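You operate a simulated robot arm through the tools that you are given. There is no shell and no other tool. Be economical: measure what you need, move in short steps, check, and stop when the job is done.

You run a simulated two-armed robot. Do the job below in one go: nothing can be reset, and whatever is moved stays where it is left.

Task
Take the sieve on the top of the steel bench and put it away on the top of the shaker stand. Then stack the 22 disc from the top of the steel bench on top of the 26 disc. Then push the machine three cabinet door shut. Keep to this order.

Only the result counts: the job must be done as asked and must still hold three seconds after the hand-in. Knocking over, shifting, dropping, spilling or breaking anything else fails it.

Robot
Two 7-joint arms with two-finger parallel grippers on one trunk, on a base that drives. Base frame: it is fixed to the floor where the robot stands at the start and does not move with it; the origin is under the middle of the robot, x ahead of it, y to its left, z up. Units: m, rad, N and s.
The left shoulder is at the start at [0.077, 0.182, 1.062], the right one opposite. With the tool pointing down near the work surface each hand reaches from about 0.32 to 0.76 m from the robot's upright axis, wherever it stands, measured 20 degrees to its own side. Places, roughly: disc [1.75, 0.25, 0.75]; machine three cabinet door [0.8, -1.3, 0.4]; top of the shaker stand [-6.7, -1.7, 0.8]. Payload 3.91 kg a hand.
Tool frame (each hand has its own): the origin (TCP) lies between the finger pads and is the grasp point; the fingertips stand 0.03 m ahead of it; z points along the fingers, y is the line along which they close. Largest opening 0.11 m; finger width 0.02, thickness 0.01; the body of the gripper, 0.048 by 0.112 m, starts 0.055 m behind the TCP.
Orientation is told as [roll, pitch, yaw] about the base's x, y, z axes, in that order, counted from this pose: with the fingers straight down and closing along the base's y, the tool's x points along the base's -x, its y along +y and its z along -z.

Tools
- The arms move only by the tool drive_tool. It takes "left_deltas", "right_deltas" or both (then of equal length, played together; a hand with none holds still); each is a list that holds one entry, the list of rows, each a list of 7 numbers: the shift along the base's x, y, z in units of 200 mm (1.0 is 200 mm), then the turn, a rotation vector about the base's x, y, z in units of 180 degrees (1.0 is 180 degrees), then the gripper command, from -1 (fully open) to 1 (shut), values between in proportion. In form: [[[tx, ty, tz, wx, wy, wz, hand], ...]]. A call has 1 to 10 rows; each row is the pose to reach, as a shift and turn from the pose commanded when the call began. A call with a number of a shift or a turn outside -1 to 1 is refused whole. Each row takes 0.2 s and may step no farther than 0.05 m and 0.15 rad from the row before; otherwise, or with a gripper value out of range, the whole call is refused. A pose out of reach is approached as far as the arm can. The call stops where the force on the tool passes 40 N (or 10 N more than at its start, if that is more) or the arm is blocked; 0.2 s more then pass. Each finger travels about 0.072 m/s and halts on what it meets, pressing with about 40 N; the grip force reading is that of the motor and also rises with nothing between the fingers. The clock runs only during rows and for 0.2 s after the last one: add rows that repeat a pose to give the fingers time. The reply holds the time, the measured pose of the TCP, the force on the tool along the base axes, the opening and the grip force, in the units named above and with some noise, with the torque about the TCP (base axes, N m) and any sound that the robot's microphone picked up.
- Cameras (640 x 400 px; columns grow to the right, rows downward): "scene" is now at [0.2136, 0.0352, 1.2387]; the picture's right is [0.42, -0.91, 0.00], its down [-0.59, -0.27, -0.76] and it looks along [0.69, 0.32, -0.65] (base axes); focal length 214 px, centre (320, 200). "left" rides on the left gripper at [0.073, -0.017, -0.103] in its tool frame; the picture's right is [0.23, 0.97, 0.00], its down [-0.76, 0.18, -0.62] and it looks along [-0.61, 0.14, 0.78] (tool axes); focal length 222 px, centre (320, 200). "right" rides on the right gripper at [0.072, 0.017, -0.103] in its tool frame; the picture's right is [-0.23, 0.97, 0.00], its down [-0.76, -0.18, -0.62] and it looks along [-0.61, -0.14, 0.78] (tool axes); focal length 222 px, centre (320, 200). There is no depth. A picture from a camera that has moved, and an enlarged one, comes with that camera's place and axes in the base frame and with its lens.
- grab_frame(camera): a new picture of that camera. The clock stands still meanwhile.
- move_column(by): slides the trunk up (or, below 0, down) by that many m; the arms and the scene camera ride with it, the base frame stays. It gives what a move gives, with no picture.
- drive_base(legs): drives the robot by 1 to 6 legs, each [ahead, left, turn to the left] in m, m and rad, along the robot's own axes; the way and the turn of a leg run together, so that a leg with both is an arc; at most 1.5 m and 3.142 rad a leg. The arms and the cameras ride along, it lands a little off, and it stops where it bumps. It gives what a move gives.
- head_to(pan, tilt): turns the head with the scene camera to pan (to the left, within 1.396 rad either way) and tilt (down, from -0.506 to 1.204), counted from straight ahead of the robot. It gives what a move gives.
- zoom(camera, box): a new picture of the part [left, top, right, bottom] of that camera's present view, enlarged. The clock stands still meanwhile.
- hand_in(): hands the job in; it is judged then, once.

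Go step by step. Nothing tells you exact positions but the pictures and the camera data: compare them with the known pose of the tool, close in by small moves and look again before you grip or let go. The budget is 165 turns and 122 pictures, counting those below and the enlarged ones. Unless the task says otherwise, let go and move clear before handing in, and close with one line.

The tools are called after "Emit:" as name(argument=value, ...) on one line, values as JSON. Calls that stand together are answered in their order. drive_tool: Moves the arms, as the interface text tells. Its arguments: {"type":"object","properties":{"left_deltas":{"type":"array"},"right_deltas":{"type":"array"}},"required":[]} The other tools are called the same way: move_column (by) slides the trunk up or down; drive_base (legs) drives the base; head_to (pan, tilt) turns the head that bears the scene camera; grab_frame (camera) takes a picture; zoom (camera, box) takes an enlarged picture of a part of a camera's view; hand_in () hands the job in.

At the start:

```text
time: 0.0
left_position: [0.3961, 0.4092, 1.1055]
left_ee_rot: [0.0, 0.001, 0.001]
left_force: [-0.6, 0.1, -0.5]
left_ft_torque: [-0.01, 0.0, 0.06]
left_opening: 0.1098
left_grasp_force: 0.1
right_position: [0.4317, 0.0115, 1.1175]
right_ee_rot: [0.0, -0.001, 0.001]
right_force: [0.2, -0.3, -0.3]
right_ft_torque: [-0.01, -0.01, 0.01]
right_opening: 0.1102
right_grasp_force: 0.0
trunk travel left (down, up): [-0.325, 0.189]
robot x, y, heading: [0.0025, -0.001, 0.0]
head pan, tilt: [0.431, 0.702]
```

scene: 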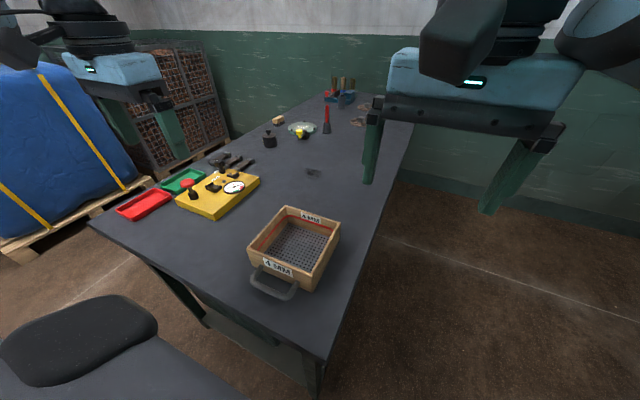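
right: 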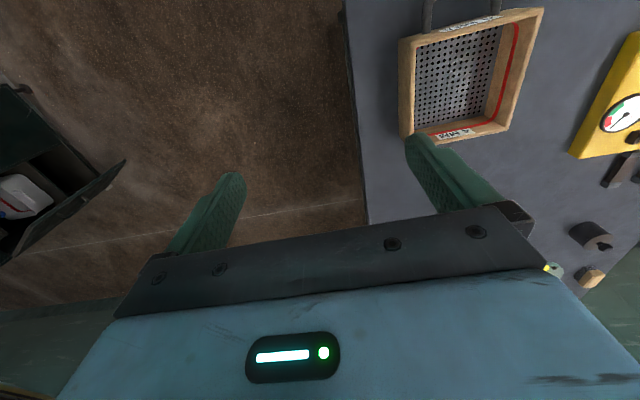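
left: 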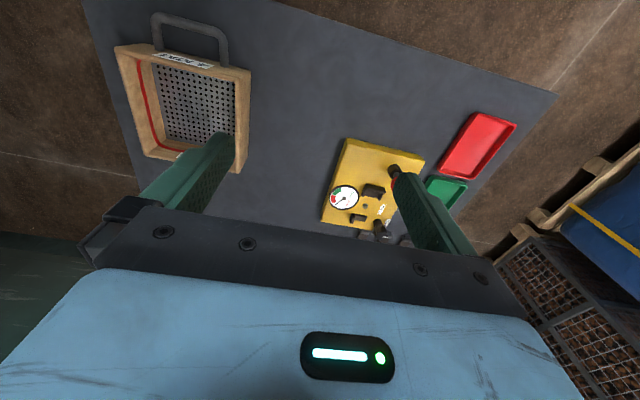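

I see the sieve at about [0.52, 0.24] on the near end of the bench, with its handle towards me. I'll look closer at the sieve and the discs first.

Emit:
zoom(camera="scene", box=[230, 190, 360, 310])

Emit:
zoom(camera="scene", box=[240, 60, 400, 190])

Emit:
head_to(pan=-1.2, tilt=0.4)

Emit:
grab_frame(camera="scene")

```text
3.33 times, centred on (295, 250) of scene
camera zoom: at [0.2136, 0.0352, 1.2387], right [0.42, -0.91, 0.0], down [-0.59, -0.27, -0.76], along [0.69, 0.32, -0.65], focal length 715 px, centre (403, 33)
```

zoom: 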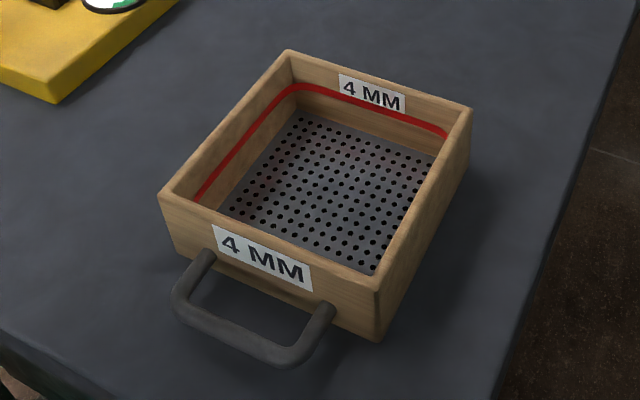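

```text
3.08 times, centred on (320, 125) of scene
camera zoom: at [0.2136, 0.0352, 1.2387], right [0.42, -0.91, 0.0], down [-0.59, -0.27, -0.76], along [0.69, 0.32, -0.65], focal length 660 px, centre (320, 431)
```

zoom: 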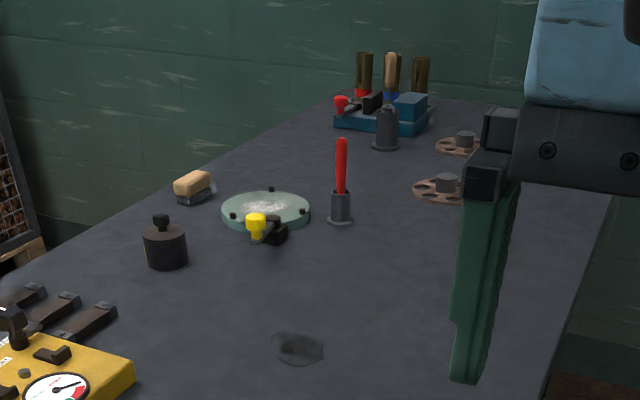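

```text
time: 1.7
left_position: [0.395, 0.4094, 1.1048]
left_ee_rot: [0.002, -0.001, 0.001]
left_force: [0.2, 1.5, 0.1]
left_ft_torque: [0.01, -0.04, 0.01]
left_opening: 0.1096
left_grasp_force: 0.1
right_position: [0.4316, 0.0116, 1.1181]
right_ee_rot: [0.0, 0.0, 0.0]
right_force: [1.0, -0.3, 0.1]
right_ft_torque: [0.02, -0.03, 0.0]
right_opening: 0.1098
right_grasp_force: 0.1
trunk travel left (down, up): [-0.325, 0.189]
robot x, y, heading: [-0.0, 0.0011, -0.005]
head pan, tilt: [-1.201, 0.4]
```

```text
116 pictures are left
camera scene: at [0.1701, -0.0865, 1.2657], right [-0.93, -0.36, 0.0], down [-0.14, 0.36, -0.92], along [0.33, -0.86, -0.39], focal length 214 px, centre (320, 200)
```

scene: 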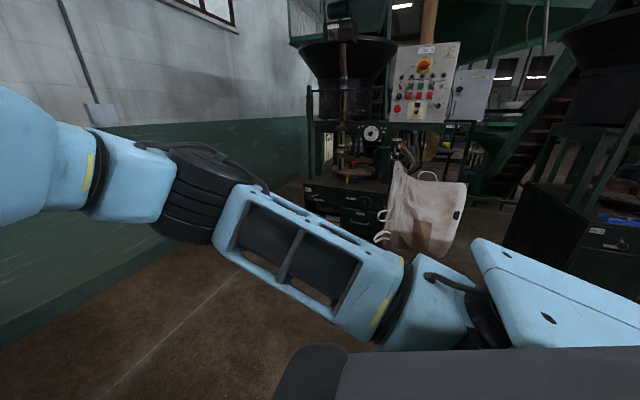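

The discs are at the far end of the bench. I'll shift the base left to be centred on the sieve so both hands can take its side walls, and then look down.

Emit:
drive_base(legs=[[0, 0.24, 0.005]])

Emit:
head_to(pan=0.0, tilt=0.95)

Emit:
grab_frame(camera="scene")

Emit:
grab_frame(camera="left")

Emit:
grab_frame(camera="right")

```text
time: 4.4
left_position: [0.3967, 0.6465, 1.103]
left_ee_rot: [0.002, 0.001, -0.002]
left_force: [-0.2, 0.7, 0.2]
left_ft_torque: [0.03, -0.01, -0.02]
left_opening: 0.1099
left_grasp_force: 0.0
right_position: [0.4329, 0.2473, 1.1181]
right_ee_rot: [0.0, -0.001, -0.001]
right_force: [0.3, 0.4, -0.7]
right_ft_torque: [0.01, 0.02, 0.0]
right_opening: 0.11
right_grasp_force: 0.1
trunk travel left (down, up): [-0.325, 0.189]
robot x, y, heading: [-0.0026, 0.2396, -0.003]
head pan, tilt: [-1.201, 0.4]
```

```text
time: 5.8
left_position: [0.3961, 0.6463, 1.1055]
left_ee_rot: [0.0, 0.001, -0.002]
left_force: [0.1, 0.3, 0.2]
left_ft_torque: [0.0, -0.01, -0.02]
left_opening: 0.1099
left_grasp_force: 0.0
right_position: [0.4317, 0.2477, 1.1182]
right_ee_rot: [0.001, 0.001, -0.002]
right_force: [0.4, -0.1, 0.8]
right_ft_torque: [0.03, -0.01, 0.02]
right_opening: 0.11
right_grasp_force: 0.0
trunk travel left (down, up): [-0.325, 0.189]
robot x, y, heading: [0.0014, 0.2415, -0.002]
head pan, tilt: [0.0, 0.949]
```

```text
115 pictures are left
camera scene: at [0.2095, 0.2372, 1.2191], right [0.0, -1.0, 0.0], down [-0.81, 0.0, -0.58], along [0.58, 0.0, -0.81], focal length 214 px, centre (320, 200)
```

scene: 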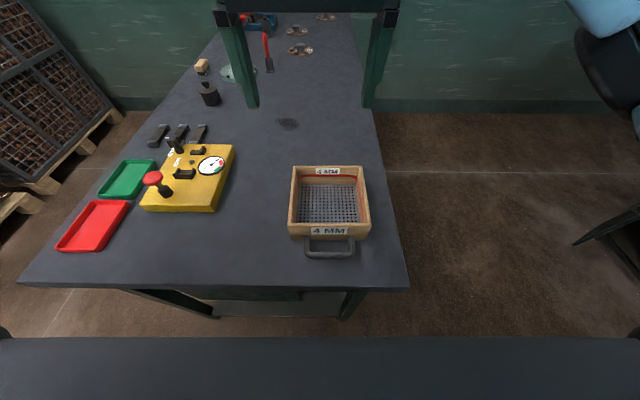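

```text
114 pictures are left
camera left: at [0.3241, 0.6288, 1.2081], right [-0.23, 0.97, 0.0], down [0.76, 0.18, 0.62], along [0.61, 0.14, -0.78], focal length 222 px, centre (320, 200)
```

left: 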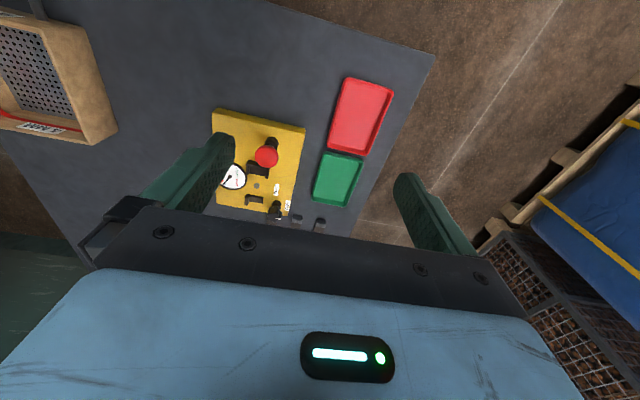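

```text
113 pictures are left
camera right: at [0.3595, 0.2642, 1.2221], right [0.23, 0.97, 0.0], down [0.76, -0.18, 0.62], along [0.61, -0.14, -0.78], focal length 222 px, centre (320, 200)
```

right: 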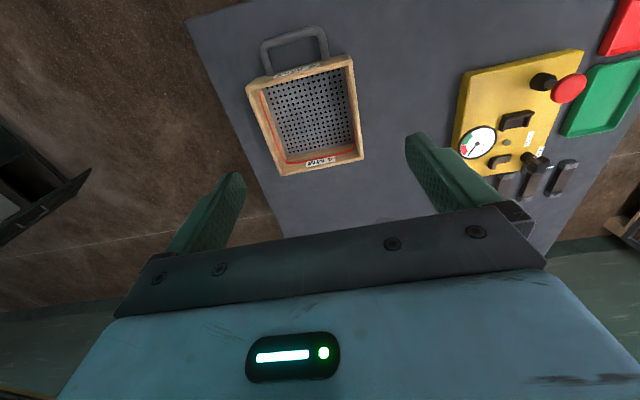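

The robot is nearly centred on the sieve. I'll zoom in for exact rim corners.

Emit:
zoom(camera="scene", box=[250, 150, 410, 270])

Emit:
zoom(camera="right", box=[220, 10, 400, 190])

```text
3.33 times, centred on (330, 210) of scene
camera zoom: at [0.2095, 0.2372, 1.2191], right [0.0, -1.0, 0.0], down [-0.81, 0.0, -0.58], along [0.58, 0.0, -0.81], focal length 715 px, centre (287, 167)
```

zoom: 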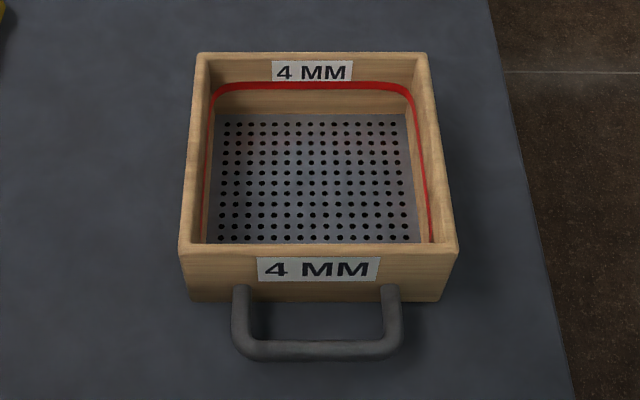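

```text
2.22 times, centred on (310, 100) of right
camera zoom: at [0.3595, 0.2642, 1.2221], right [0.23, 0.97, 0.0], down [0.76, -0.18, 0.62], along [0.61, -0.14, -0.78], focal length 494 px, centre (342, 422)
```

zoom: 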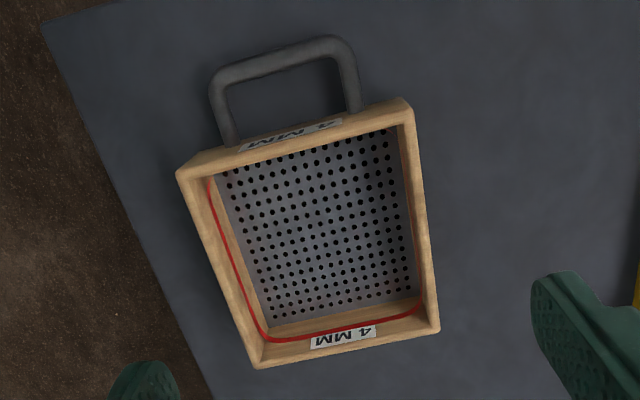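

The sieve is roughly 0.17 m square with its centre near [0.5, 0.217]. I'll bring both hands above its side walls for a closer measurement.

Emit:
drive_tool(left_deltas=[[[0.058, -0.2, -0.065, 0, 0, 0, -0.3], [0.116, -0.4, -0.13, 0, 0, 0, -0.3], [0.174, -0.6, -0.195, 0, 0, 0, -0.3], [0.232, -0.8, -0.26, 0, 0, 0, -0.3], [0.29, -1.0, -0.325, 0, 0, 0, -0.3]]], right_deltas=[[[0.058, -0.128, -0.118, 0, 0, 0, -0.3], [0.116, -0.256, -0.236, 0, 0, 0, -0.3], [0.174, -0.384, -0.354, 0, 0, 0, -0.3], [0.232, -0.512, -0.472, 0, 0, 0, -0.3], [0.29, -0.64, -0.59, 0, 0, 0, -0.3]]])

Emit:
drive_tool(left_deltas=[[[0.06, -0.2, -0.065, 0, 0, 0, -0.3], [0.12, -0.4, -0.13, 0, 0, 0, -0.3], [0.18, -0.6, -0.2, 0, 0, 0, -0.3]]])

Emit:
grab_frame(camera="scene")

Emit:
grab_frame(camera="left")

Emit:
grab_frame(camera="right")

```text
time: 7.0
left_position: [0.4523, 0.4473, 1.0388]
left_ee_rot: [0.0, 0.001, -0.002]
left_force: [0.0, -0.3, -0.2]
left_ft_torque: [0.01, 0.05, 0.01]
left_opening: 0.0716
left_grasp_force: 0.1
right_position: [0.4918, 0.1165, 0.998]
right_ee_rot: [-0.001, -0.001, -0.003]
right_force: [0.0, -1.2, -0.3]
right_ft_torque: [0.06, 0.02, 0.0]
right_opening: 0.0718
right_grasp_force: 0.1
trunk travel left (down, up): [-0.325, 0.189]
robot x, y, heading: [-0.0015, 0.2364, 0.003]
head pan, tilt: [0.0, 0.949]
```

```text
time: 7.8
left_position: [0.4756, 0.3656, 1.0145]
left_ee_rot: [0.0, -0.001, 0.001]
left_force: [0.3, 0.1, -0.2]
left_ft_torque: [0.02, -0.04, -0.03]
left_opening: 0.0716
left_grasp_force: 0.0
left hand out of reach, approached as far as the arm can: row 3
right_position: [0.4915, 0.1194, 0.9996]
right_ee_rot: [-0.001, 0.0, -0.001]
right_force: [-0.3, -0.2, 0.5]
right_ft_torque: [-0.01, -0.05, 0.0]
right_opening: 0.0714
right_grasp_force: 0.0
trunk travel left (down, up): [-0.325, 0.189]
robot x, y, heading: [0.0027, 0.2362, -0.004]
head pan, tilt: [0.0, 0.949]
```

```text
110 pictures are left
camera scene: at [0.2088, 0.2371, 1.2192], right [0.0, -1.0, 0.0], down [-0.81, 0.0, -0.58], along [0.58, 0.0, -0.81], focal length 214 px, centre (320, 200)
```

scene: 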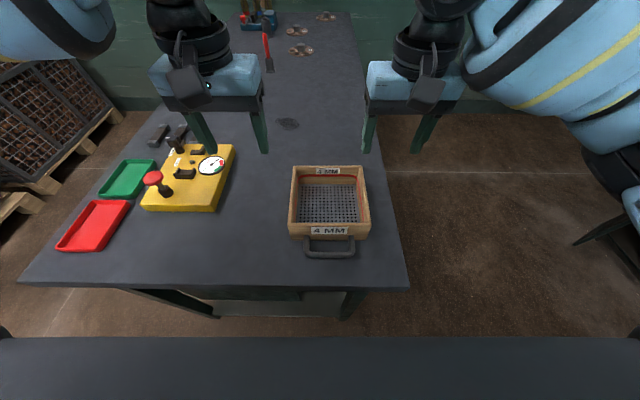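

```text
109 pictures are left
camera left: at [0.4033, 0.3487, 1.1169], right [-0.23, 0.97, 0.0], down [0.76, 0.18, 0.62], along [0.61, 0.14, -0.78], focal length 222 px, centre (320, 200)
```

left: 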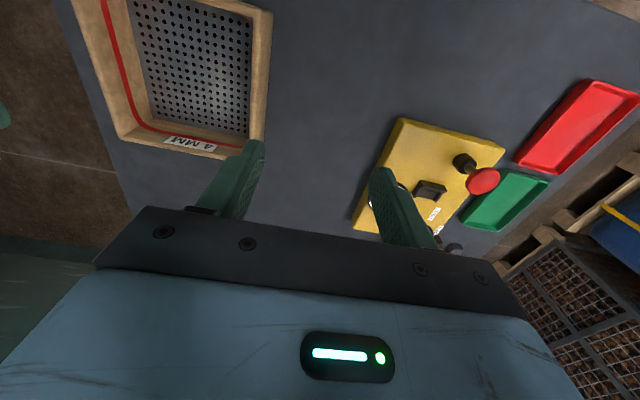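

```text
108 pictures are left
camera right: at [0.4181, 0.1353, 1.1033], right [0.23, 0.97, 0.0], down [0.76, -0.18, 0.62], along [0.61, -0.14, -0.78], focal length 222 px, centre (320, 200)
```

right: 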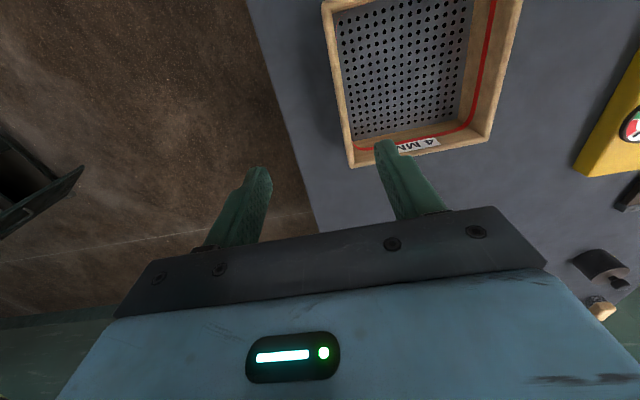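

The rim is at about z≈0.87 and the right wall centre at y≈0.147. I'll try the right hand on the right wall, so I'll move the left hand away and lower the right one to just above the rim.

Emit:
drive_tool(left_deltas=[[[0, 0.2, 0.05, 0, 0, 0, -0.3], [0, 0.4, 0.1, 0, 0, 0, -0.3], [0, 0.6, 0.15, 0, 0, 0, -0.3], [0, 0.8, 0.2, 0, 0, 0, -0.3]]], right_deltas=[[[-0.02, 0.035, -0.1, 0, 0, 0, -0.3], [-0.04, 0.07, -0.2, 0, 0, 0, -0.3], [-0.067, 0.138, -0.3, 0, 0, 0, -0.3], [-0.067, 0.138, -0.34, 0, 0, 0, -0.3]]])

Emit:
grab_frame(camera="scene")

Emit:
grab_frame(camera="right")

Emit:
grab_frame(camera="left")

```text
time: 8.8
left_position: [0.4774, 0.5261, 1.0556]
left_ee_rot: [0.0, 0.0, -0.002]
left_force: [-0.5, 0.1, 0.9]
left_ft_torque: [-0.02, 0.0, 0.01]
left_opening: 0.0715
left_grasp_force: 0.1
right_position: [0.4761, 0.1486, 0.9325]
right_ee_rot: [-0.001, -0.001, -0.001]
right_force: [0.3, 0.4, 0.0]
right_ft_torque: [0.03, -0.03, -0.01]
right_opening: 0.0714
right_grasp_force: 0.0
trunk travel left (down, up): [-0.325, 0.189]
robot x, y, heading: [0.0015, 0.2377, -0.003]
head pan, tilt: [0.0, 0.949]
```

```text
107 pictures are left
camera scene: at [0.2091, 0.2376, 1.2191], right [0.0, -1.0, 0.0], down [-0.81, 0.0, -0.58], along [0.58, 0.0, -0.81], focal length 214 px, centre (320, 200)
```

scene: 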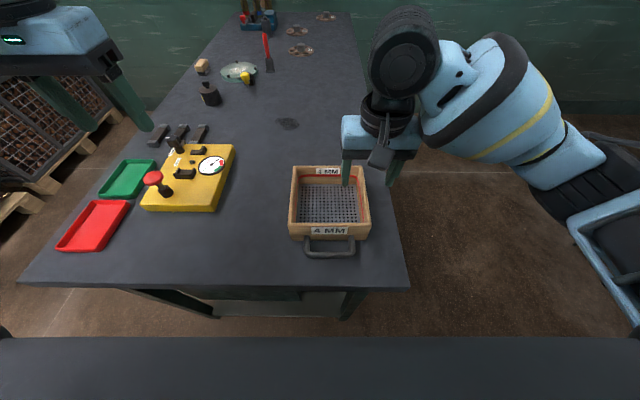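

```text
106 pictures are left
camera right: at [0.403, 0.1651, 1.0369], right [0.23, 0.97, 0.0], down [0.76, -0.18, 0.62], along [0.61, -0.14, -0.78], focal length 222 px, centre (320, 200)
```

right: 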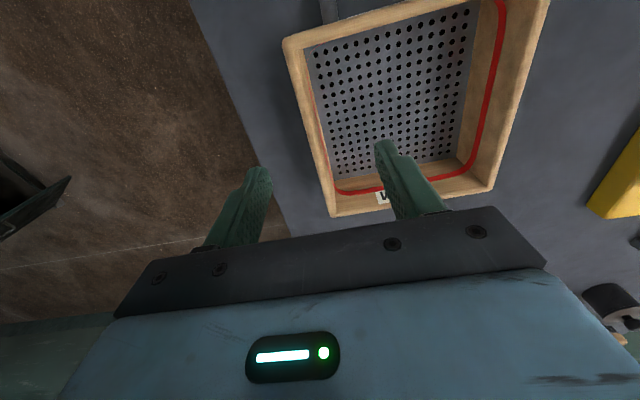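

```text
105 pictures are left
camera left: at [0.4041, 0.509, 1.1587], right [-0.23, 0.97, 0.0], down [0.76, 0.18, 0.62], along [0.61, 0.14, -0.78], focal length 222 px, centre (320, 200)
```

left: 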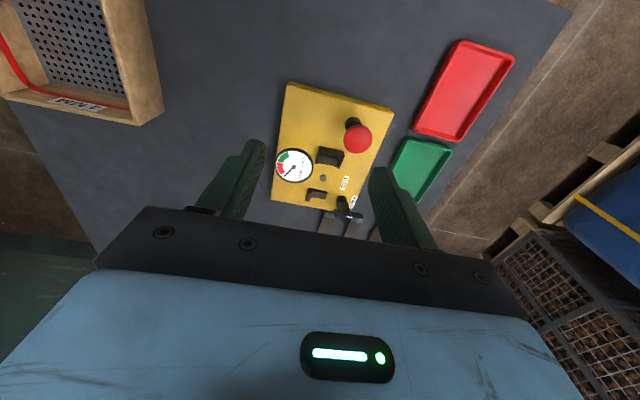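

The geometry is now consistent: rim at z≈0.859, right wall centre at y≈0.144, sieve centre [0.487, 0.219]. I'll lower over the wall and look before gripping.

Emit:
drive_tool(right_deltas=[[[0.02, -0.017, -0.15, 0, 0, 0, -0.3], [0.02, -0.017, -0.3, 0, 0, 0, -0.3], [0.02, -0.017, -0.41, 0, 0, 0, -0.3], [0.02, -0.017, -0.41, 0, 0, 0, -0.3]]])

Emit:
grab_frame(camera="right")

Emit:
zoom(camera="scene", box=[250, 110, 430, 270])

```text
time: 9.8
left_position: [0.4758, 0.5247, 1.0557]
left_ee_rot: [0.002, -0.001, -0.002]
left_force: [-0.2, -0.6, -0.1]
left_ft_torque: [0.0, -0.06, 0.04]
left_opening: 0.0715
left_grasp_force: 0.1
right_position: [0.4797, 0.1434, 0.853]
right_ee_rot: [0.001, -0.001, -0.001]
right_force: [0.0, 0.4, -0.6]
right_ft_torque: [0.0, 0.0, -0.02]
right_opening: 0.0714
right_grasp_force: 0.1
trunk travel left (down, up): [-0.325, 0.189]
robot x, y, heading: [0.0008, 0.2397, -0.0]
head pan, tilt: [0.0, 0.949]
```

```text
104 pictures are left
camera right: at [0.4076, 0.1604, 0.9552], right [0.23, 0.97, 0.0], down [0.76, -0.18, 0.62], along [0.61, -0.14, -0.78], focal length 222 px, centre (320, 200)
```

right: 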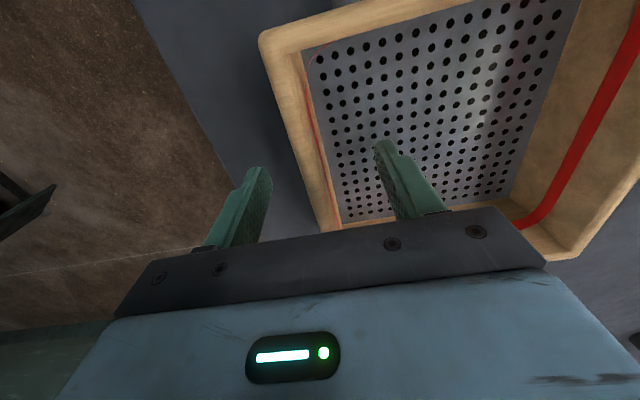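

```text
2.50 times, centred on (340, 190) of scene
camera zoom: at [0.2094, 0.2373, 1.2191], right [0.0, -1.0, 0.0], down [-0.81, 0.0, -0.58], along [0.58, 0.0, -0.81], focal length 536 px, centre (270, 225)
```

zoom: 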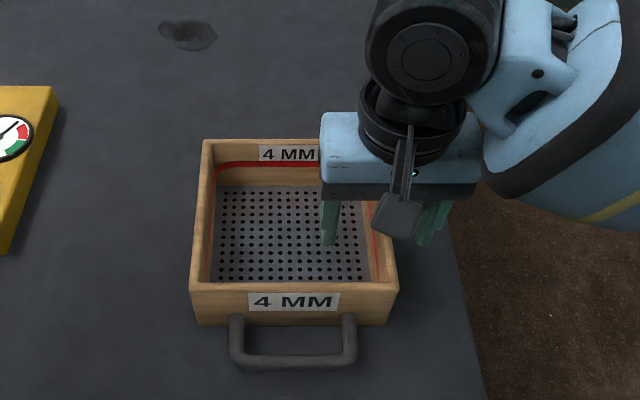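

The fingers straddle the right wall. Closing the right gripper.

Emit:
drive_tool(right_deltas=[[[0, 0, 0, 0, 0, 0, 0.2], [0, 0, 0, 0, 0, 0, 0.6], [0, 0, 0, 0, 0, 0, 1.0], [0, 0, 0, 0, 0, 0, 1.0], [0, 0, 0, 0, 0, 0, 1.0]]])

Emit:
drive_tool(right_deltas=[[[0, 0, 0.05, 0, 0, 0, 1.0], [0, 0, 0.1, 0, 0, 0, 1.0], [0, 0, 0.15, 0, 0, 0, 1.0]]])

Emit:
zoom(camera="scene", box=[250, 110, 430, 270])

Emit:
grab_frame(camera="left")

```text
time: 11.0
left_position: [0.4764, 0.5247, 1.0549]
left_ee_rot: [0.0, -0.001, -0.002]
left_force: [0.4, -0.1, 0.5]
left_ft_torque: [-0.03, 0.01, -0.03]
left_opening: 0.0716
left_grasp_force: 0.1
right_position: [0.4795, 0.1446, 0.8519]
right_ee_rot: [0.0, 0.0, -0.003]
right_force: [-0.2, 0.0, -0.5]
right_ft_torque: [-0.02, -0.01, 0.14]
right_opening: 0.0078
right_grasp_force: 40.3
trunk travel left (down, up): [-0.325, 0.189]
robot x, y, heading: [-0.0032, 0.2387, -0.0]
head pan, tilt: [0.0, 0.949]
```

```text
time: 11.8
left_position: [0.477, 0.5248, 1.056]
left_ee_rot: [0.001, 0.001, -0.002]
left_force: [-0.6, -0.8, 0.4]
left_ft_torque: [0.02, 0.0, 0.0]
left_opening: 0.0714
left_grasp_force: 0.0
right_position: [0.4808, 0.1432, 0.8792]
right_ee_rot: [0.0, 0.002, -0.001]
right_force: [-0.5, 0.7, -2.3]
right_ft_torque: [-0.24, -0.02, -0.01]
right_opening: 0.0079
right_grasp_force: 40.2
trunk travel left (down, up): [-0.325, 0.189]
robot x, y, heading: [0.0047, 0.2408, -0.006]
head pan, tilt: [0.0, 0.949]
```

```text
2.50 times, centred on (340, 190) of scene
camera zoom: at [0.2096, 0.2373, 1.219], right [0.0, -1.0, 0.0], down [-0.81, 0.0, -0.58], along [0.58, 0.0, -0.81], focal length 536 px, centre (270, 225)
```

zoom: 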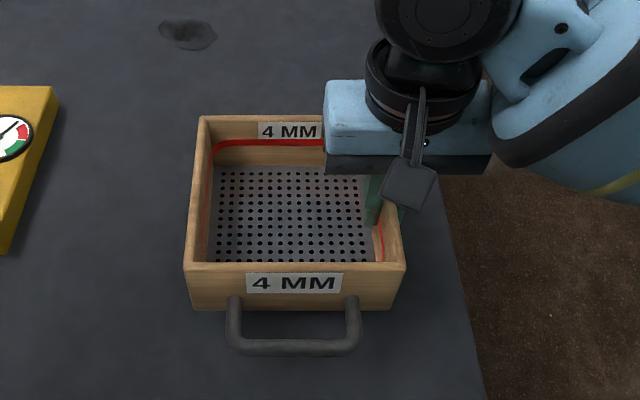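

```text
101 pictures are left
camera left: at [0.4047, 0.5082, 1.1586], right [-0.23, 0.97, 0.0], down [0.76, 0.18, 0.62], along [0.61, 0.14, -0.78], focal length 222 px, centre (320, 200)
```

left: 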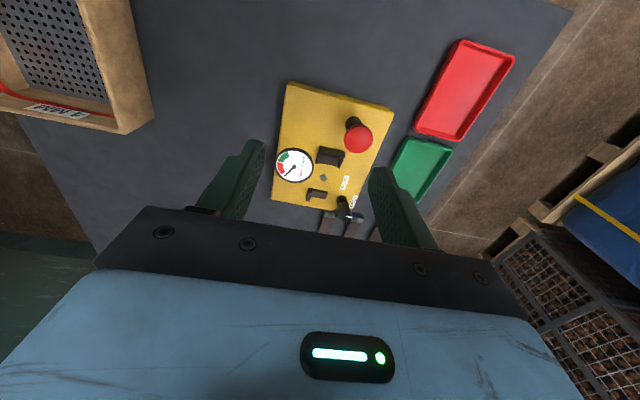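

The sieve is held level and weighs only about 0.3 kg. I'll lift it, tuck the left hand in and look to both sides before backing off.

Emit:
drive_tool(right_deltas=[[[0, 0, 0.2, 0, 0, 0, 1.0], [0, 0, 0.4, 0, 0, 0, 1.0], [0, 0, 0.6, 0, 0, 0, 1.0]]])

Emit:
head_to(pan=1.39, tilt=0.3)

Emit:
grab_frame(camera="scene")

Emit:
head_to(pan=-1.39, tilt=0.3)

Emit:
grab_frame(camera="scene")

```text
time: 12.6
left_position: [0.4769, 0.526, 1.0556]
left_ee_rot: [0.001, -0.003, -0.001]
left_force: [0.4, 0.0, 0.5]
left_ft_torque: [0.0, -0.03, -0.03]
left_opening: 0.0716
left_grasp_force: 0.1
right_position: [0.4813, 0.1469, 1.0006]
right_ee_rot: [0.001, -0.002, -0.001]
right_force: [-0.3, -0.6, -3.7]
right_ft_torque: [-0.25, 0.01, 0.0]
right_opening: 0.0077
right_grasp_force: 40.3
trunk travel left (down, up): [-0.325, 0.189]
robot x, y, heading: [0.0043, 0.2389, -0.002]
head pan, tilt: [0.0, 0.949]
```

```text
time: 14.1
left_position: [0.4762, 0.5256, 1.0556]
left_ee_rot: [-0.001, 0.0, -0.002]
left_force: [-0.4, 0.2, 0.6]
left_ft_torque: [0.04, -0.02, 0.0]
left_opening: 0.0715
left_grasp_force: 0.1
right_position: [0.4815, 0.1464, 0.9986]
right_ee_rot: [0.0, 0.001, -0.002]
right_force: [-0.2, -0.8, -4.3]
right_ft_torque: [-0.27, -0.02, -0.03]
right_opening: 0.0078
right_grasp_force: 40.0
trunk travel left (down, up): [-0.325, 0.189]
robot x, y, heading: [-0.0018, 0.2359, 0.003]
head pan, tilt: [1.389, 0.3]
```

```text
100 pictures are left
camera scene: at [0.1541, 0.3292, 1.2749], right [0.98, -0.18, 0.0], down [-0.05, -0.29, -0.96], along [0.17, 0.94, -0.3], focal length 214 px, centre (320, 200)
```

scene: 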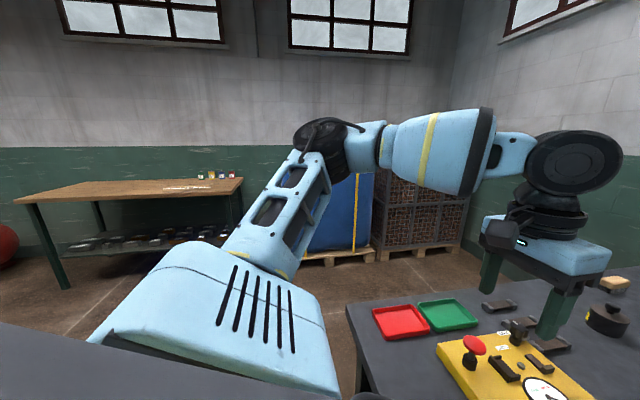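

```text
time: 16.6
left_position: [0.4761, 0.5257, 1.0548]
left_ee_rot: [0.001, 0.002, -0.003]
left_force: [0.0, -0.4, -0.5]
left_ft_torque: [0.0, -0.01, -0.01]
left_opening: 0.0715
left_grasp_force: 0.0
right_position: [0.4815, 0.1459, 0.9997]
right_ee_rot: [0.0, -0.001, -0.001]
right_force: [-0.2, -1.1, -3.1]
right_ft_torque: [-0.26, -0.01, 0.02]
right_opening: 0.0074
right_grasp_force: 39.6
trunk travel left (down, up): [-0.325, 0.189]
robot x, y, heading: [-0.0033, 0.2371, 0.002]
head pan, tilt: [-1.389, 0.3]
```

```text
99 pictures are left
camera scene: at [0.1537, 0.1455, 1.2749], right [-0.98, -0.18, 0.0], down [-0.05, 0.29, -0.96], along [0.17, -0.94, -0.3], focal length 214 px, centre (320, 200)
```

scene: 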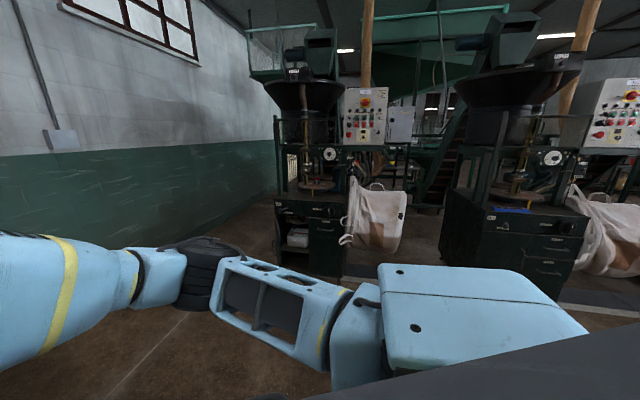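

There is an aisle with machines to the right and a workbench well off to the left. I'll back off, turn halfway left and look along the aisle behind.

Emit:
drive_base(legs=[[-0.5, 0, 0], [0, 0, 1.57]])

Emit:
head_to(pan=1.2, tilt=0.25)

Emit:
grab_frame(camera="scene")

```text
time: 22.8
left_position: [-0.6973, 0.7682, 1.0474]
left_ee_rot: [0.011, 0.02, 1.381]
left_force: [-0.4, -0.3, -0.3]
left_ft_torque: [-0.01, 0.0, 0.01]
left_opening: 0.0715
left_grasp_force: 0.0
right_position: [-0.3281, 0.7036, 0.9963]
right_ee_rot: [0.001, 0.005, 1.388]
right_force: [0.6, -0.4, -3.1]
right_ft_torque: [-0.09, -0.2, 0.01]
right_opening: 0.0077
right_grasp_force: 39.9
trunk travel left (down, up): [-0.325, 0.189]
robot x, y, heading: [-0.506, 0.2443, 1.388]
head pan, tilt: [-1.389, 0.3]
stopped in leg 2: the robot was blocked; the commanded pose is now the measured one
```

```text
time: 25.1
left_position: [-0.6981, 0.7684, 1.0476]
left_ee_rot: [0.009, 0.019, 1.387]
left_force: [-0.3, -0.3, 0.0]
left_ft_torque: [0.03, -0.02, 0.02]
left_opening: 0.0716
left_grasp_force: 0.1
right_position: [-0.328, 0.7064, 0.9954]
right_ee_rot: [0.002, 0.007, 1.392]
right_force: [0.5, 0.7, -3.4]
right_ft_torque: [-0.05, -0.24, -0.02]
right_opening: 0.0076
right_grasp_force: 40.0
trunk travel left (down, up): [-0.325, 0.189]
robot x, y, heading: [-0.5058, 0.2408, 1.395]
head pan, tilt: [1.201, 0.25]
```

```text
98 pictures are left
camera scene: at [-0.5584, 0.4359, 1.2784], right [0.52, 0.85, -0.01], down [0.21, -0.14, -0.97], along [-0.83, 0.5, -0.25], focal length 214 px, centre (320, 200)
```

scene: 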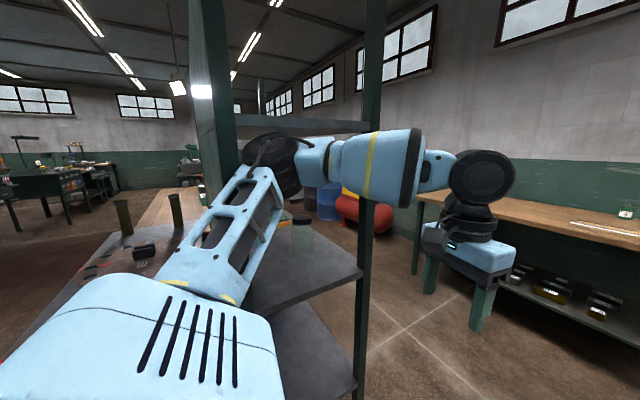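

My left elbow has met a green rack post standing at my left-rear. I'll turn back and look at where the rack stands.

Emit:
drive_base(legs=[[0, 0, -0.5]])

Emit:
head_to(pan=1.39, tilt=0.4)

Emit:
grab_frame(camera="scene")

Emit:
grab_frame(camera="right")

```text
time: 26.9
left_position: [-0.4265, 0.7895, 1.0518]
left_ee_rot: [0.009, 0.012, 0.88]
left_force: [0.5, -1.2, 1.1]
left_ft_torque: [-0.02, -0.01, 0.01]
left_opening: 0.0714
left_grasp_force: 0.1
right_position: [-0.1311, 0.5572, 0.9996]
right_ee_rot: [0.001, 0.0, 0.887]
right_force: [0.1, 0.7, -2.7]
right_ft_torque: [-0.2, -0.17, -0.01]
right_opening: 0.0076
right_grasp_force: 40.4
trunk travel left (down, up): [-0.325, 0.189]
robot x, y, heading: [-0.5085, 0.243, 0.889]
head pan, tilt: [1.201, 0.25]
```

```text
time: 27.6
left_position: [-0.4256, 0.791, 1.0508]
left_ee_rot: [0.007, 0.011, 0.88]
left_force: [0.5, -0.1, 0.7]
left_ft_torque: [-0.01, -0.02, -0.02]
left_opening: 0.0717
left_grasp_force: 0.1
right_position: [-0.1317, 0.5575, 0.9997]
right_ee_rot: [0.001, -0.001, 0.887]
right_force: [-0.7, 0.1, -2.9]
right_ft_torque: [-0.15, -0.19, 0.0]
right_opening: 0.008
right_grasp_force: 39.9
trunk travel left (down, up): [-0.325, 0.189]
robot x, y, heading: [-0.507, 0.2441, 0.887]
head pan, tilt: [1.389, 0.4]
```

```text
97 pictures are left
camera scene: at [-0.4794, 0.4192, 1.2657], right [0.76, 0.65, 0.0], down [0.25, -0.3, -0.92], along [-0.6, 0.7, -0.39], focal length 214 px, centre (320, 200)
```

scene: 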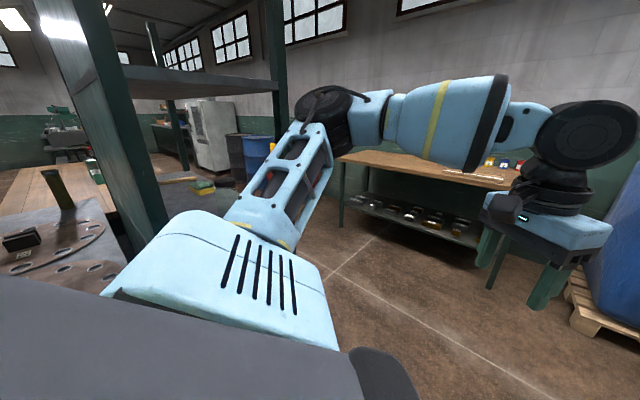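

```text
96 pictures are left
camera right: at [-0.19, 0.5111, 1.1035], right [-0.61, 0.79, 0.0], down [0.62, 0.48, 0.62], along [0.49, 0.38, -0.78], focal length 222 px, centre (320, 200)
```

right: 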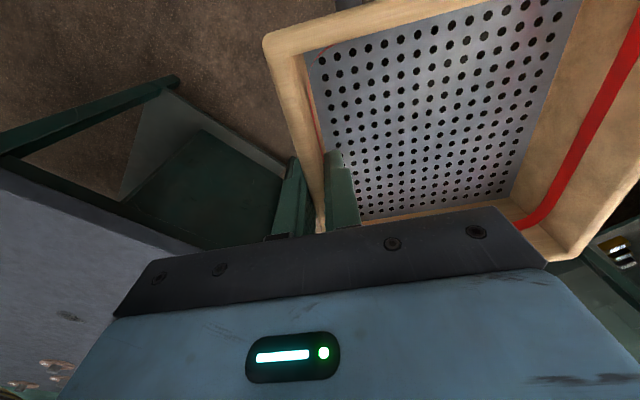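

A rack and another bench stand close behind me. I'll turn back to face forward, slide right into the aisle, and then look back over the right side.

Emit:
drive_base(legs=[[0, 0, -0.887], [0, -0.55, 0]])

Emit:
head_to(pan=-1.39, tilt=0.3)

Emit:
grab_frame(camera="scene")

Emit:
head_to(pan=1.39, tilt=0.3)

Emit:
grab_frame(camera="scene")

```text
time: 35.1
left_position: [-0.0244, -0.0036, 1.0509]
left_ee_rot: [0.009, 0.01, 0.003]
left_force: [0.8, -0.2, 0.3]
left_ft_torque: [0.01, 0.01, -0.03]
left_opening: 0.0716
left_grasp_force: 0.0
right_position: [-0.0161, -0.3795, 0.9987]
right_ee_rot: [-0.001, 0.0, 0.009]
right_force: [-0.3, -0.2, -3.3]
right_ft_torque: [-0.26, 0.04, 0.0]
right_opening: 0.0077
right_grasp_force: 40.0
trunk travel left (down, up): [-0.325, 0.189]
robot x, y, heading: [-0.4981, -0.2954, 0.007]
head pan, tilt: [1.389, 0.4]
```

```text
time: 37.5
left_position: [-0.0247, -0.0041, 1.0506]
left_ee_rot: [0.01, 0.011, 0.004]
left_force: [0.9, 0.0, 0.0]
left_ft_torque: [0.01, 0.01, 0.01]
left_opening: 0.0714
left_grasp_force: 0.0
right_position: [-0.0153, -0.3784, 0.9999]
right_ee_rot: [-0.001, 0.0, 0.01]
right_force: [-0.5, 0.5, -2.8]
right_ft_torque: [-0.23, 0.01, -0.01]
right_opening: 0.0075
right_grasp_force: 39.7
trunk travel left (down, up): [-0.325, 0.189]
robot x, y, heading: [-0.5031, -0.2945, 0.01]
head pan, tilt: [-1.389, 0.3]
```

```text
95 pictures are left
camera scene: at [-0.3439, -0.3849, 1.2749], right [-0.98, -0.19, 0.0], down [-0.06, 0.29, -0.96], along [0.18, -0.94, -0.3], focal length 214 px, centre (320, 200)
```

scene: 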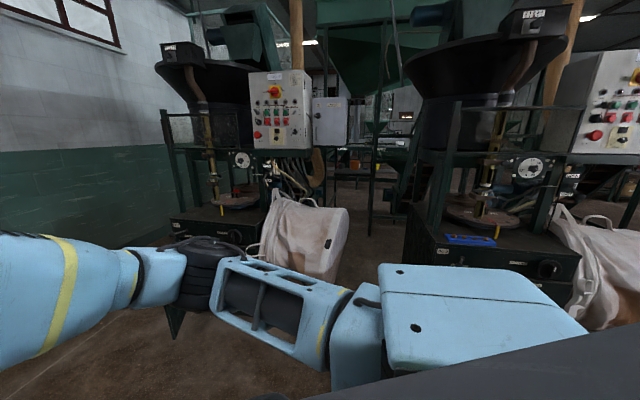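

```text
time: 40.0
left_position: [-0.0254, -0.005, 1.0499]
left_ee_rot: [0.008, 0.011, 0.003]
left_force: [0.5, 0.0, -0.3]
left_ft_torque: [-0.01, 0.03, -0.01]
left_opening: 0.0716
left_grasp_force: 0.0
right_position: [-0.0162, -0.3807, 1.001]
right_ee_rot: [0.0, 0.0, 0.01]
right_force: [-0.6, 1.0, -3.8]
right_ft_torque: [-0.2, 0.02, 0.03]
right_opening: 0.0075
right_grasp_force: 40.2
trunk travel left (down, up): [-0.325, 0.189]
robot x, y, heading: [-0.4991, -0.2917, 0.011]
head pan, tilt: [1.389, 0.3]
```

```text
94 pictures are left
camera scene: at [-0.3457, -0.2012, 1.2749], right [0.99, -0.17, 0.0], down [-0.05, -0.29, -0.96], along [0.16, 0.94, -0.3], focal length 214 px, centre (320, 200)
```

scene: 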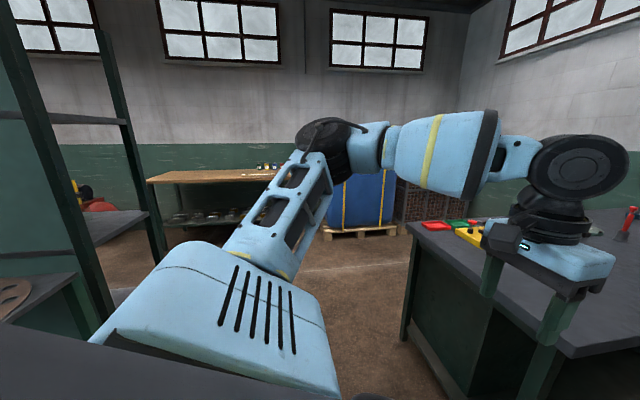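

The rack's corner is near [-0.95, 0.48], and the aisle lies at y≈-0.1 to -1.4. I'll turn right a quarter and look along the aisle.

Emit:
drive_base(legs=[[0, 0, -1.57]])

Emit:
head_to(pan=-1.1, tilt=0.3)

Emit:
grab_frame(camera="scene")

```text
time: 44.2
left_position: [-0.2048, -0.7659, 1.0516]
left_ee_rot: [0.01, 0.012, -1.559]
left_force: [-0.1, -0.3, 0.5]
left_ft_torque: [-0.01, -0.01, -0.04]
left_opening: 0.0714
left_grasp_force: 0.1
right_position: [-0.5805, -0.7772, 1.0003]
right_ee_rot: [0.0, 0.001, -1.551]
right_force: [-0.6, 0.1, -3.1]
right_ft_torque: [0.01, 0.23, 0.02]
right_opening: 0.0077
right_grasp_force: 40.5
trunk travel left (down, up): [-0.325, 0.189]
robot x, y, heading: [-0.4955, -0.2927, -1.555]
head pan, tilt: [1.389, 0.3]
```

```text
time: 46.5
left_position: [-0.2046, -0.7665, 1.0513]
left_ee_rot: [0.008, 0.01, -1.559]
left_force: [-0.7, 0.2, 0.3]
left_ft_torque: [-0.02, 0.02, -0.03]
left_opening: 0.0714
left_grasp_force: 0.0
right_position: [-0.5809, -0.778, 0.9995]
right_ee_rot: [-0.001, 0.001, -1.551]
right_force: [0.3, 0.9, -2.0]
right_ft_torque: [0.02, 0.23, -0.03]
right_opening: 0.0075
right_grasp_force: 39.5
trunk travel left (down, up): [-0.325, 0.189]
robot x, y, heading: [-0.4984, -0.2934, -1.556]
head pan, tilt: [-1.1, 0.3]
```

```text
93 pictures are left
camera scene: at [-0.5806, -0.4773, 1.2749], right [-0.47, 0.88, 0.0], down [0.26, 0.14, -0.96], along [-0.84, -0.45, -0.3], focal length 214 px, centre (320, 200)
```

scene: 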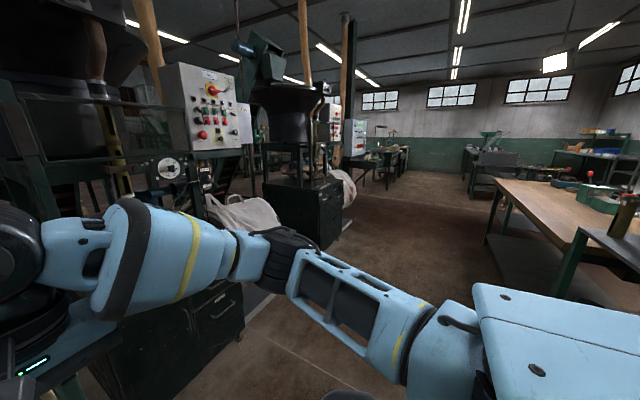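

The aisle runs clear along -x between y≈-1.3 and 0.1. I'll go to its middle, turn to face along it and drive on 2.5 m.

Emit:
drive_base(legs=[[0.25, 0, 0], [0, 0, -1.585], [1.3, 0, 0], [1.2, 0, 0]])

Emit:
head_to(pan=0, tilt=0.25)

Emit:
grab_frame(camera="scene")

```text
time: 63.7
left_position: [-3.4404, -0.8474, 1.0513]
left_ee_rot: [0.007, 0.01, 3.136]
left_force: [0.0, 0.8, 0.1]
left_ft_torque: [0.02, -0.02, -0.01]
left_opening: 0.0714
left_grasp_force: 0.0
right_position: [-3.4452, -0.4709, 0.9998]
right_ee_rot: [0.001, -0.001, -3.142]
right_force: [-0.3, 0.3, -3.9]
right_ft_torque: [0.27, 0.01, 0.01]
right_opening: 0.0079
right_grasp_force: 40.3
trunk travel left (down, up): [-0.325, 0.189]
robot x, y, heading: [-2.963, -0.5621, 3.145]
head pan, tilt: [-1.1, 0.3]
```

```text
time: 65.1
left_position: [-3.4407, -0.8466, 1.0507]
left_ee_rot: [0.008, 0.009, 3.134]
left_force: [0.1, 0.6, 0.4]
left_ft_torque: [-0.01, -0.02, -0.04]
left_opening: 0.0714
left_grasp_force: 0.1
right_position: [-3.4459, -0.4709, 0.9997]
right_ee_rot: [0.002, -0.001, -3.142]
right_force: [0.2, 0.7, -2.7]
right_ft_torque: [0.23, -0.01, -0.01]
right_opening: 0.0076
right_grasp_force: 40.1
trunk travel left (down, up): [-0.325, 0.189]
robot x, y, heading: [-2.9647, -0.5601, 3.143]
head pan, tilt: [0.0, 0.25]
```

```text
92 pictures are left
camera scene: at [-3.1985, -0.5612, 1.2797], right [0.0, 1.0, 0.0], down [0.25, 0.0, -0.97], along [-0.97, 0.0, -0.25], focal length 214 px, centre (320, 200)
```

scene: 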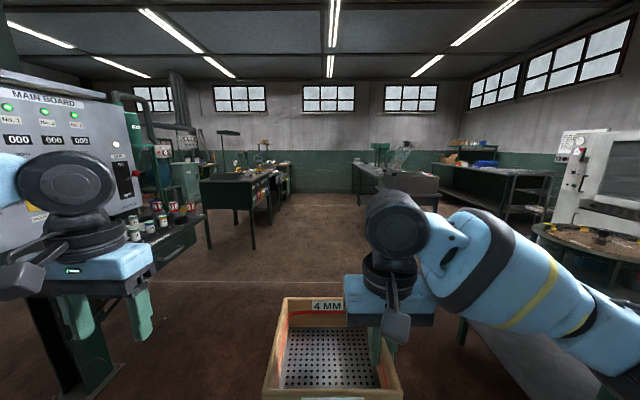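

The shaker stand should be near column 250, row 175. I'll zoom in there.

Emit:
zoom(camera="scene", box=[180, 115, 320, 215])

Emit:
zoom(camera="scene", box=[100, 120, 220, 240])

```text
4.00 times, centred on (250, 165) of scene
camera zoom: at [-3.1985, -0.5612, 1.2797], right [0.0, 1.0, 0.0], down [0.25, 0.0, -0.97], along [-0.97, 0.0, -0.25], focal length 858 px, centre (600, 340)
```

zoom: 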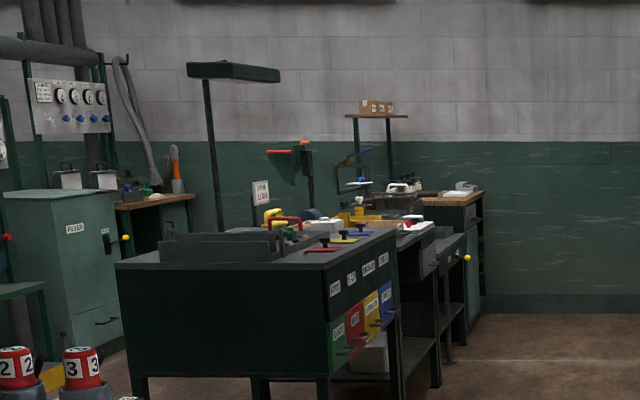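

```text
3.33 times, centred on (160, 180) of scene
camera zoom: at [-3.1985, -0.5612, 1.2797], right [0.0, 1.0, 0.0], down [0.25, 0.0, -0.97], along [-0.97, 0.0, -0.25], focal length 715 px, centre (853, 267)
```

zoom: 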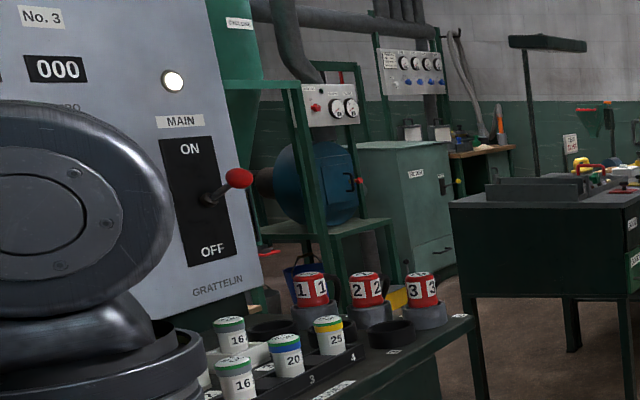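

The black table lies at x≈-5.75 to -6.6 with its aisle side at y≈-1.37; the stand must be around there. I'll drive 2.5 m further along the clear aisle.

Emit:
drive_base(legs=[[1.5, 0, 0], [1.2, 0, 0]])

Emit:
head_to(pan=0.8, tilt=0.35)

Emit:
grab_frame(camera="scene")

```text
time: 78.2
left_position: [-6.125, -0.979, 1.0511]
left_ee_rot: [0.009, 0.011, -3.08]
left_force: [-0.5, -0.1, -1.4]
left_ft_torque: [0.01, 0.02, -0.01]
left_opening: 0.0714
left_grasp_force: 0.0
right_position: [-6.1577, -0.6034, 0.9987]
right_ee_rot: [0.001, 0.0, -3.072]
right_force: [-0.5, -0.1, -3.1]
right_ft_torque: [0.23, 0.0, 0.01]
right_opening: 0.0076
right_grasp_force: 40.0
trunk travel left (down, up): [-0.325, 0.189]
robot x, y, heading: [-5.6678, -0.6589, -3.071]
head pan, tilt: [0.0, 0.25]
```

```text
time: 79.3
left_position: [-6.1252, -0.9789, 1.051]
left_ee_rot: [0.009, 0.011, -3.079]
left_force: [0.6, -0.2, -0.7]
left_ft_torque: [-0.02, 0.02, -0.01]
left_opening: 0.0716
left_grasp_force: 0.1
right_position: [-6.1566, -0.6048, 0.9983]
right_ee_rot: [-0.001, 0.0, -3.072]
right_force: [0.6, -0.6, -2.3]
right_ft_torque: [0.23, 0.02, -0.01]
right_opening: 0.0077
right_grasp_force: 39.7
trunk travel left (down, up): [-0.325, 0.189]
robot x, y, heading: [-5.6694, -0.6615, -3.077]
head pan, tilt: [0.799, 0.351]
```

```text
89 pictures are left
camera scene: at [-5.8716, -0.7419, 1.2702], right [-0.76, 0.65, 0.0], down [0.22, 0.26, -0.94], along [-0.61, -0.72, -0.34], focal length 214 px, centre (320, 200)
```

scene: 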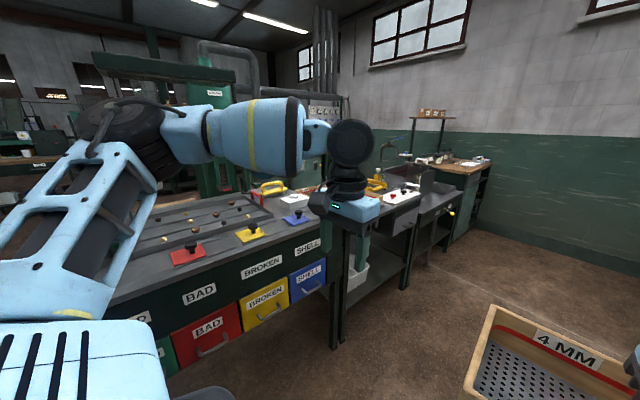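

The sorting table is on my left, and the shaker stand should be just past it, hidden by my left wrist. I'll drive on and turn to face it.

Emit:
drive_base(legs=[[0.9, -0.2, 0], [0, 0, 1.5]])

Emit:
head_to(pan=0.1, tilt=0.5)

Emit:
grab_frame(camera="scene")

```text
time: 87.8
left_position: [-6.2922, -0.9953, 1.0511]
left_ee_rot: [0.009, 0.01, -1.586]
left_force: [-0.1, 0.3, -0.3]
left_ft_torque: [-0.01, -0.02, 0.0]
left_opening: 0.0715
left_grasp_force: 0.1
right_position: [-6.6681, -0.9971, 0.9995]
right_ee_rot: [0.001, 0.001, -1.58]
right_force: [-0.1, -0.5, -2.9]
right_ft_torque: [0.0, 0.23, 0.0]
right_opening: 0.0073
right_grasp_force: 40.3
trunk travel left (down, up): [-0.325, 0.189]
robot x, y, heading: [-6.5736, -0.5148, -1.58]
head pan, tilt: [0.799, 0.351]
```

```text
time: 88.9
left_position: [-6.2917, -0.995, 1.0506]
left_ee_rot: [0.008, 0.01, -1.587]
left_force: [0.5, 0.8, 0.6]
left_ft_torque: [0.04, 0.02, 0.01]
left_opening: 0.0714
left_grasp_force: 0.0
right_position: [-6.6688, -0.9975, 0.9998]
right_ee_rot: [-0.001, 0.0, -1.58]
right_force: [0.6, 0.0, -3.2]
right_ft_torque: [0.0, 0.25, 0.01]
right_opening: 0.0074
right_grasp_force: 39.4
trunk travel left (down, up): [-0.325, 0.189]
robot x, y, heading: [-6.5775, -0.516, -1.584]
head pan, tilt: [0.099, 0.499]
```

```text
88 pictures are left
camera scene: at [-6.5684, -0.7458, 1.2565], right [-1.0, -0.09, 0.0], down [-0.04, 0.48, -0.88], along [0.08, -0.87, -0.48], focal length 214 px, centre (320, 200)
```

scene: 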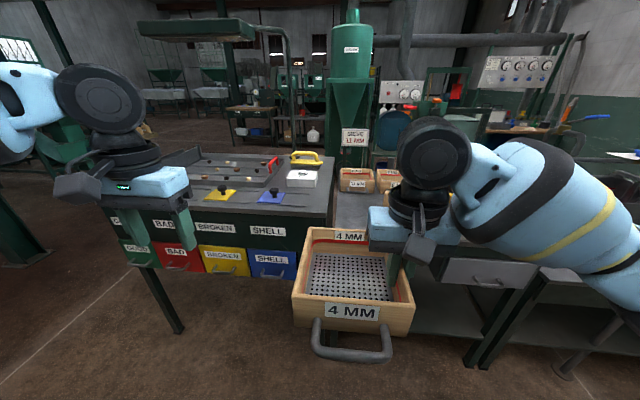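

I can see a stand ahead with other sieves and a sign on it. Zooming in.

Emit:
zoom(camera="scene", box=[280, 110, 480, 250])

Emit:
grab_frame(camera="right")

```text
2.86 times, centred on (380, 180) of scene
camera zoom: at [-6.5684, -0.7458, 1.2565], right [-1.0, -0.09, 0.0], down [-0.04, 0.48, -0.88], along [0.08, -0.87, -0.48], focal length 613 px, centre (149, 257)
```

zoom: 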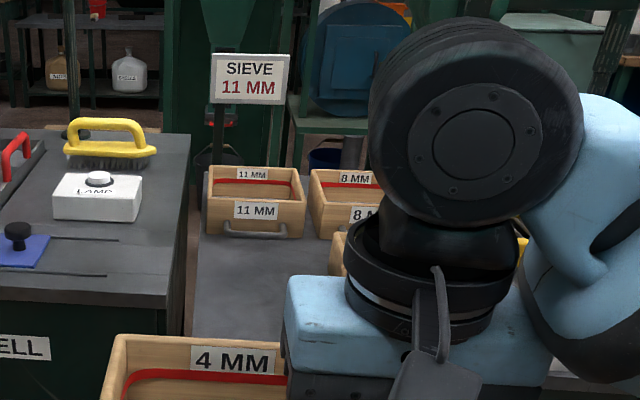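

```text
86 pictures are left
camera right: at [-6.6507, -0.9248, 1.1034], right [0.97, -0.24, 0.0], down [-0.18, -0.76, 0.62], along [-0.15, -0.61, -0.78], focal length 222 px, centre (320, 200)
```

right: 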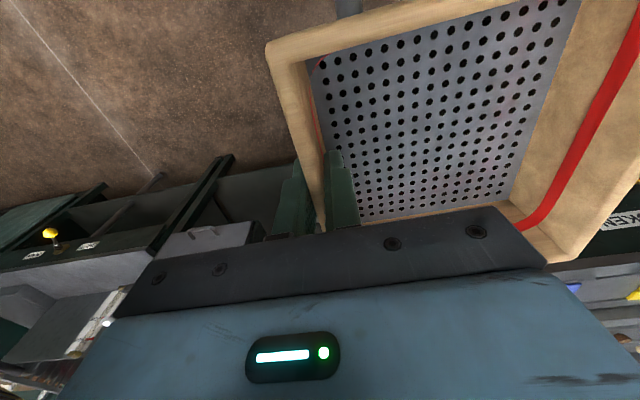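

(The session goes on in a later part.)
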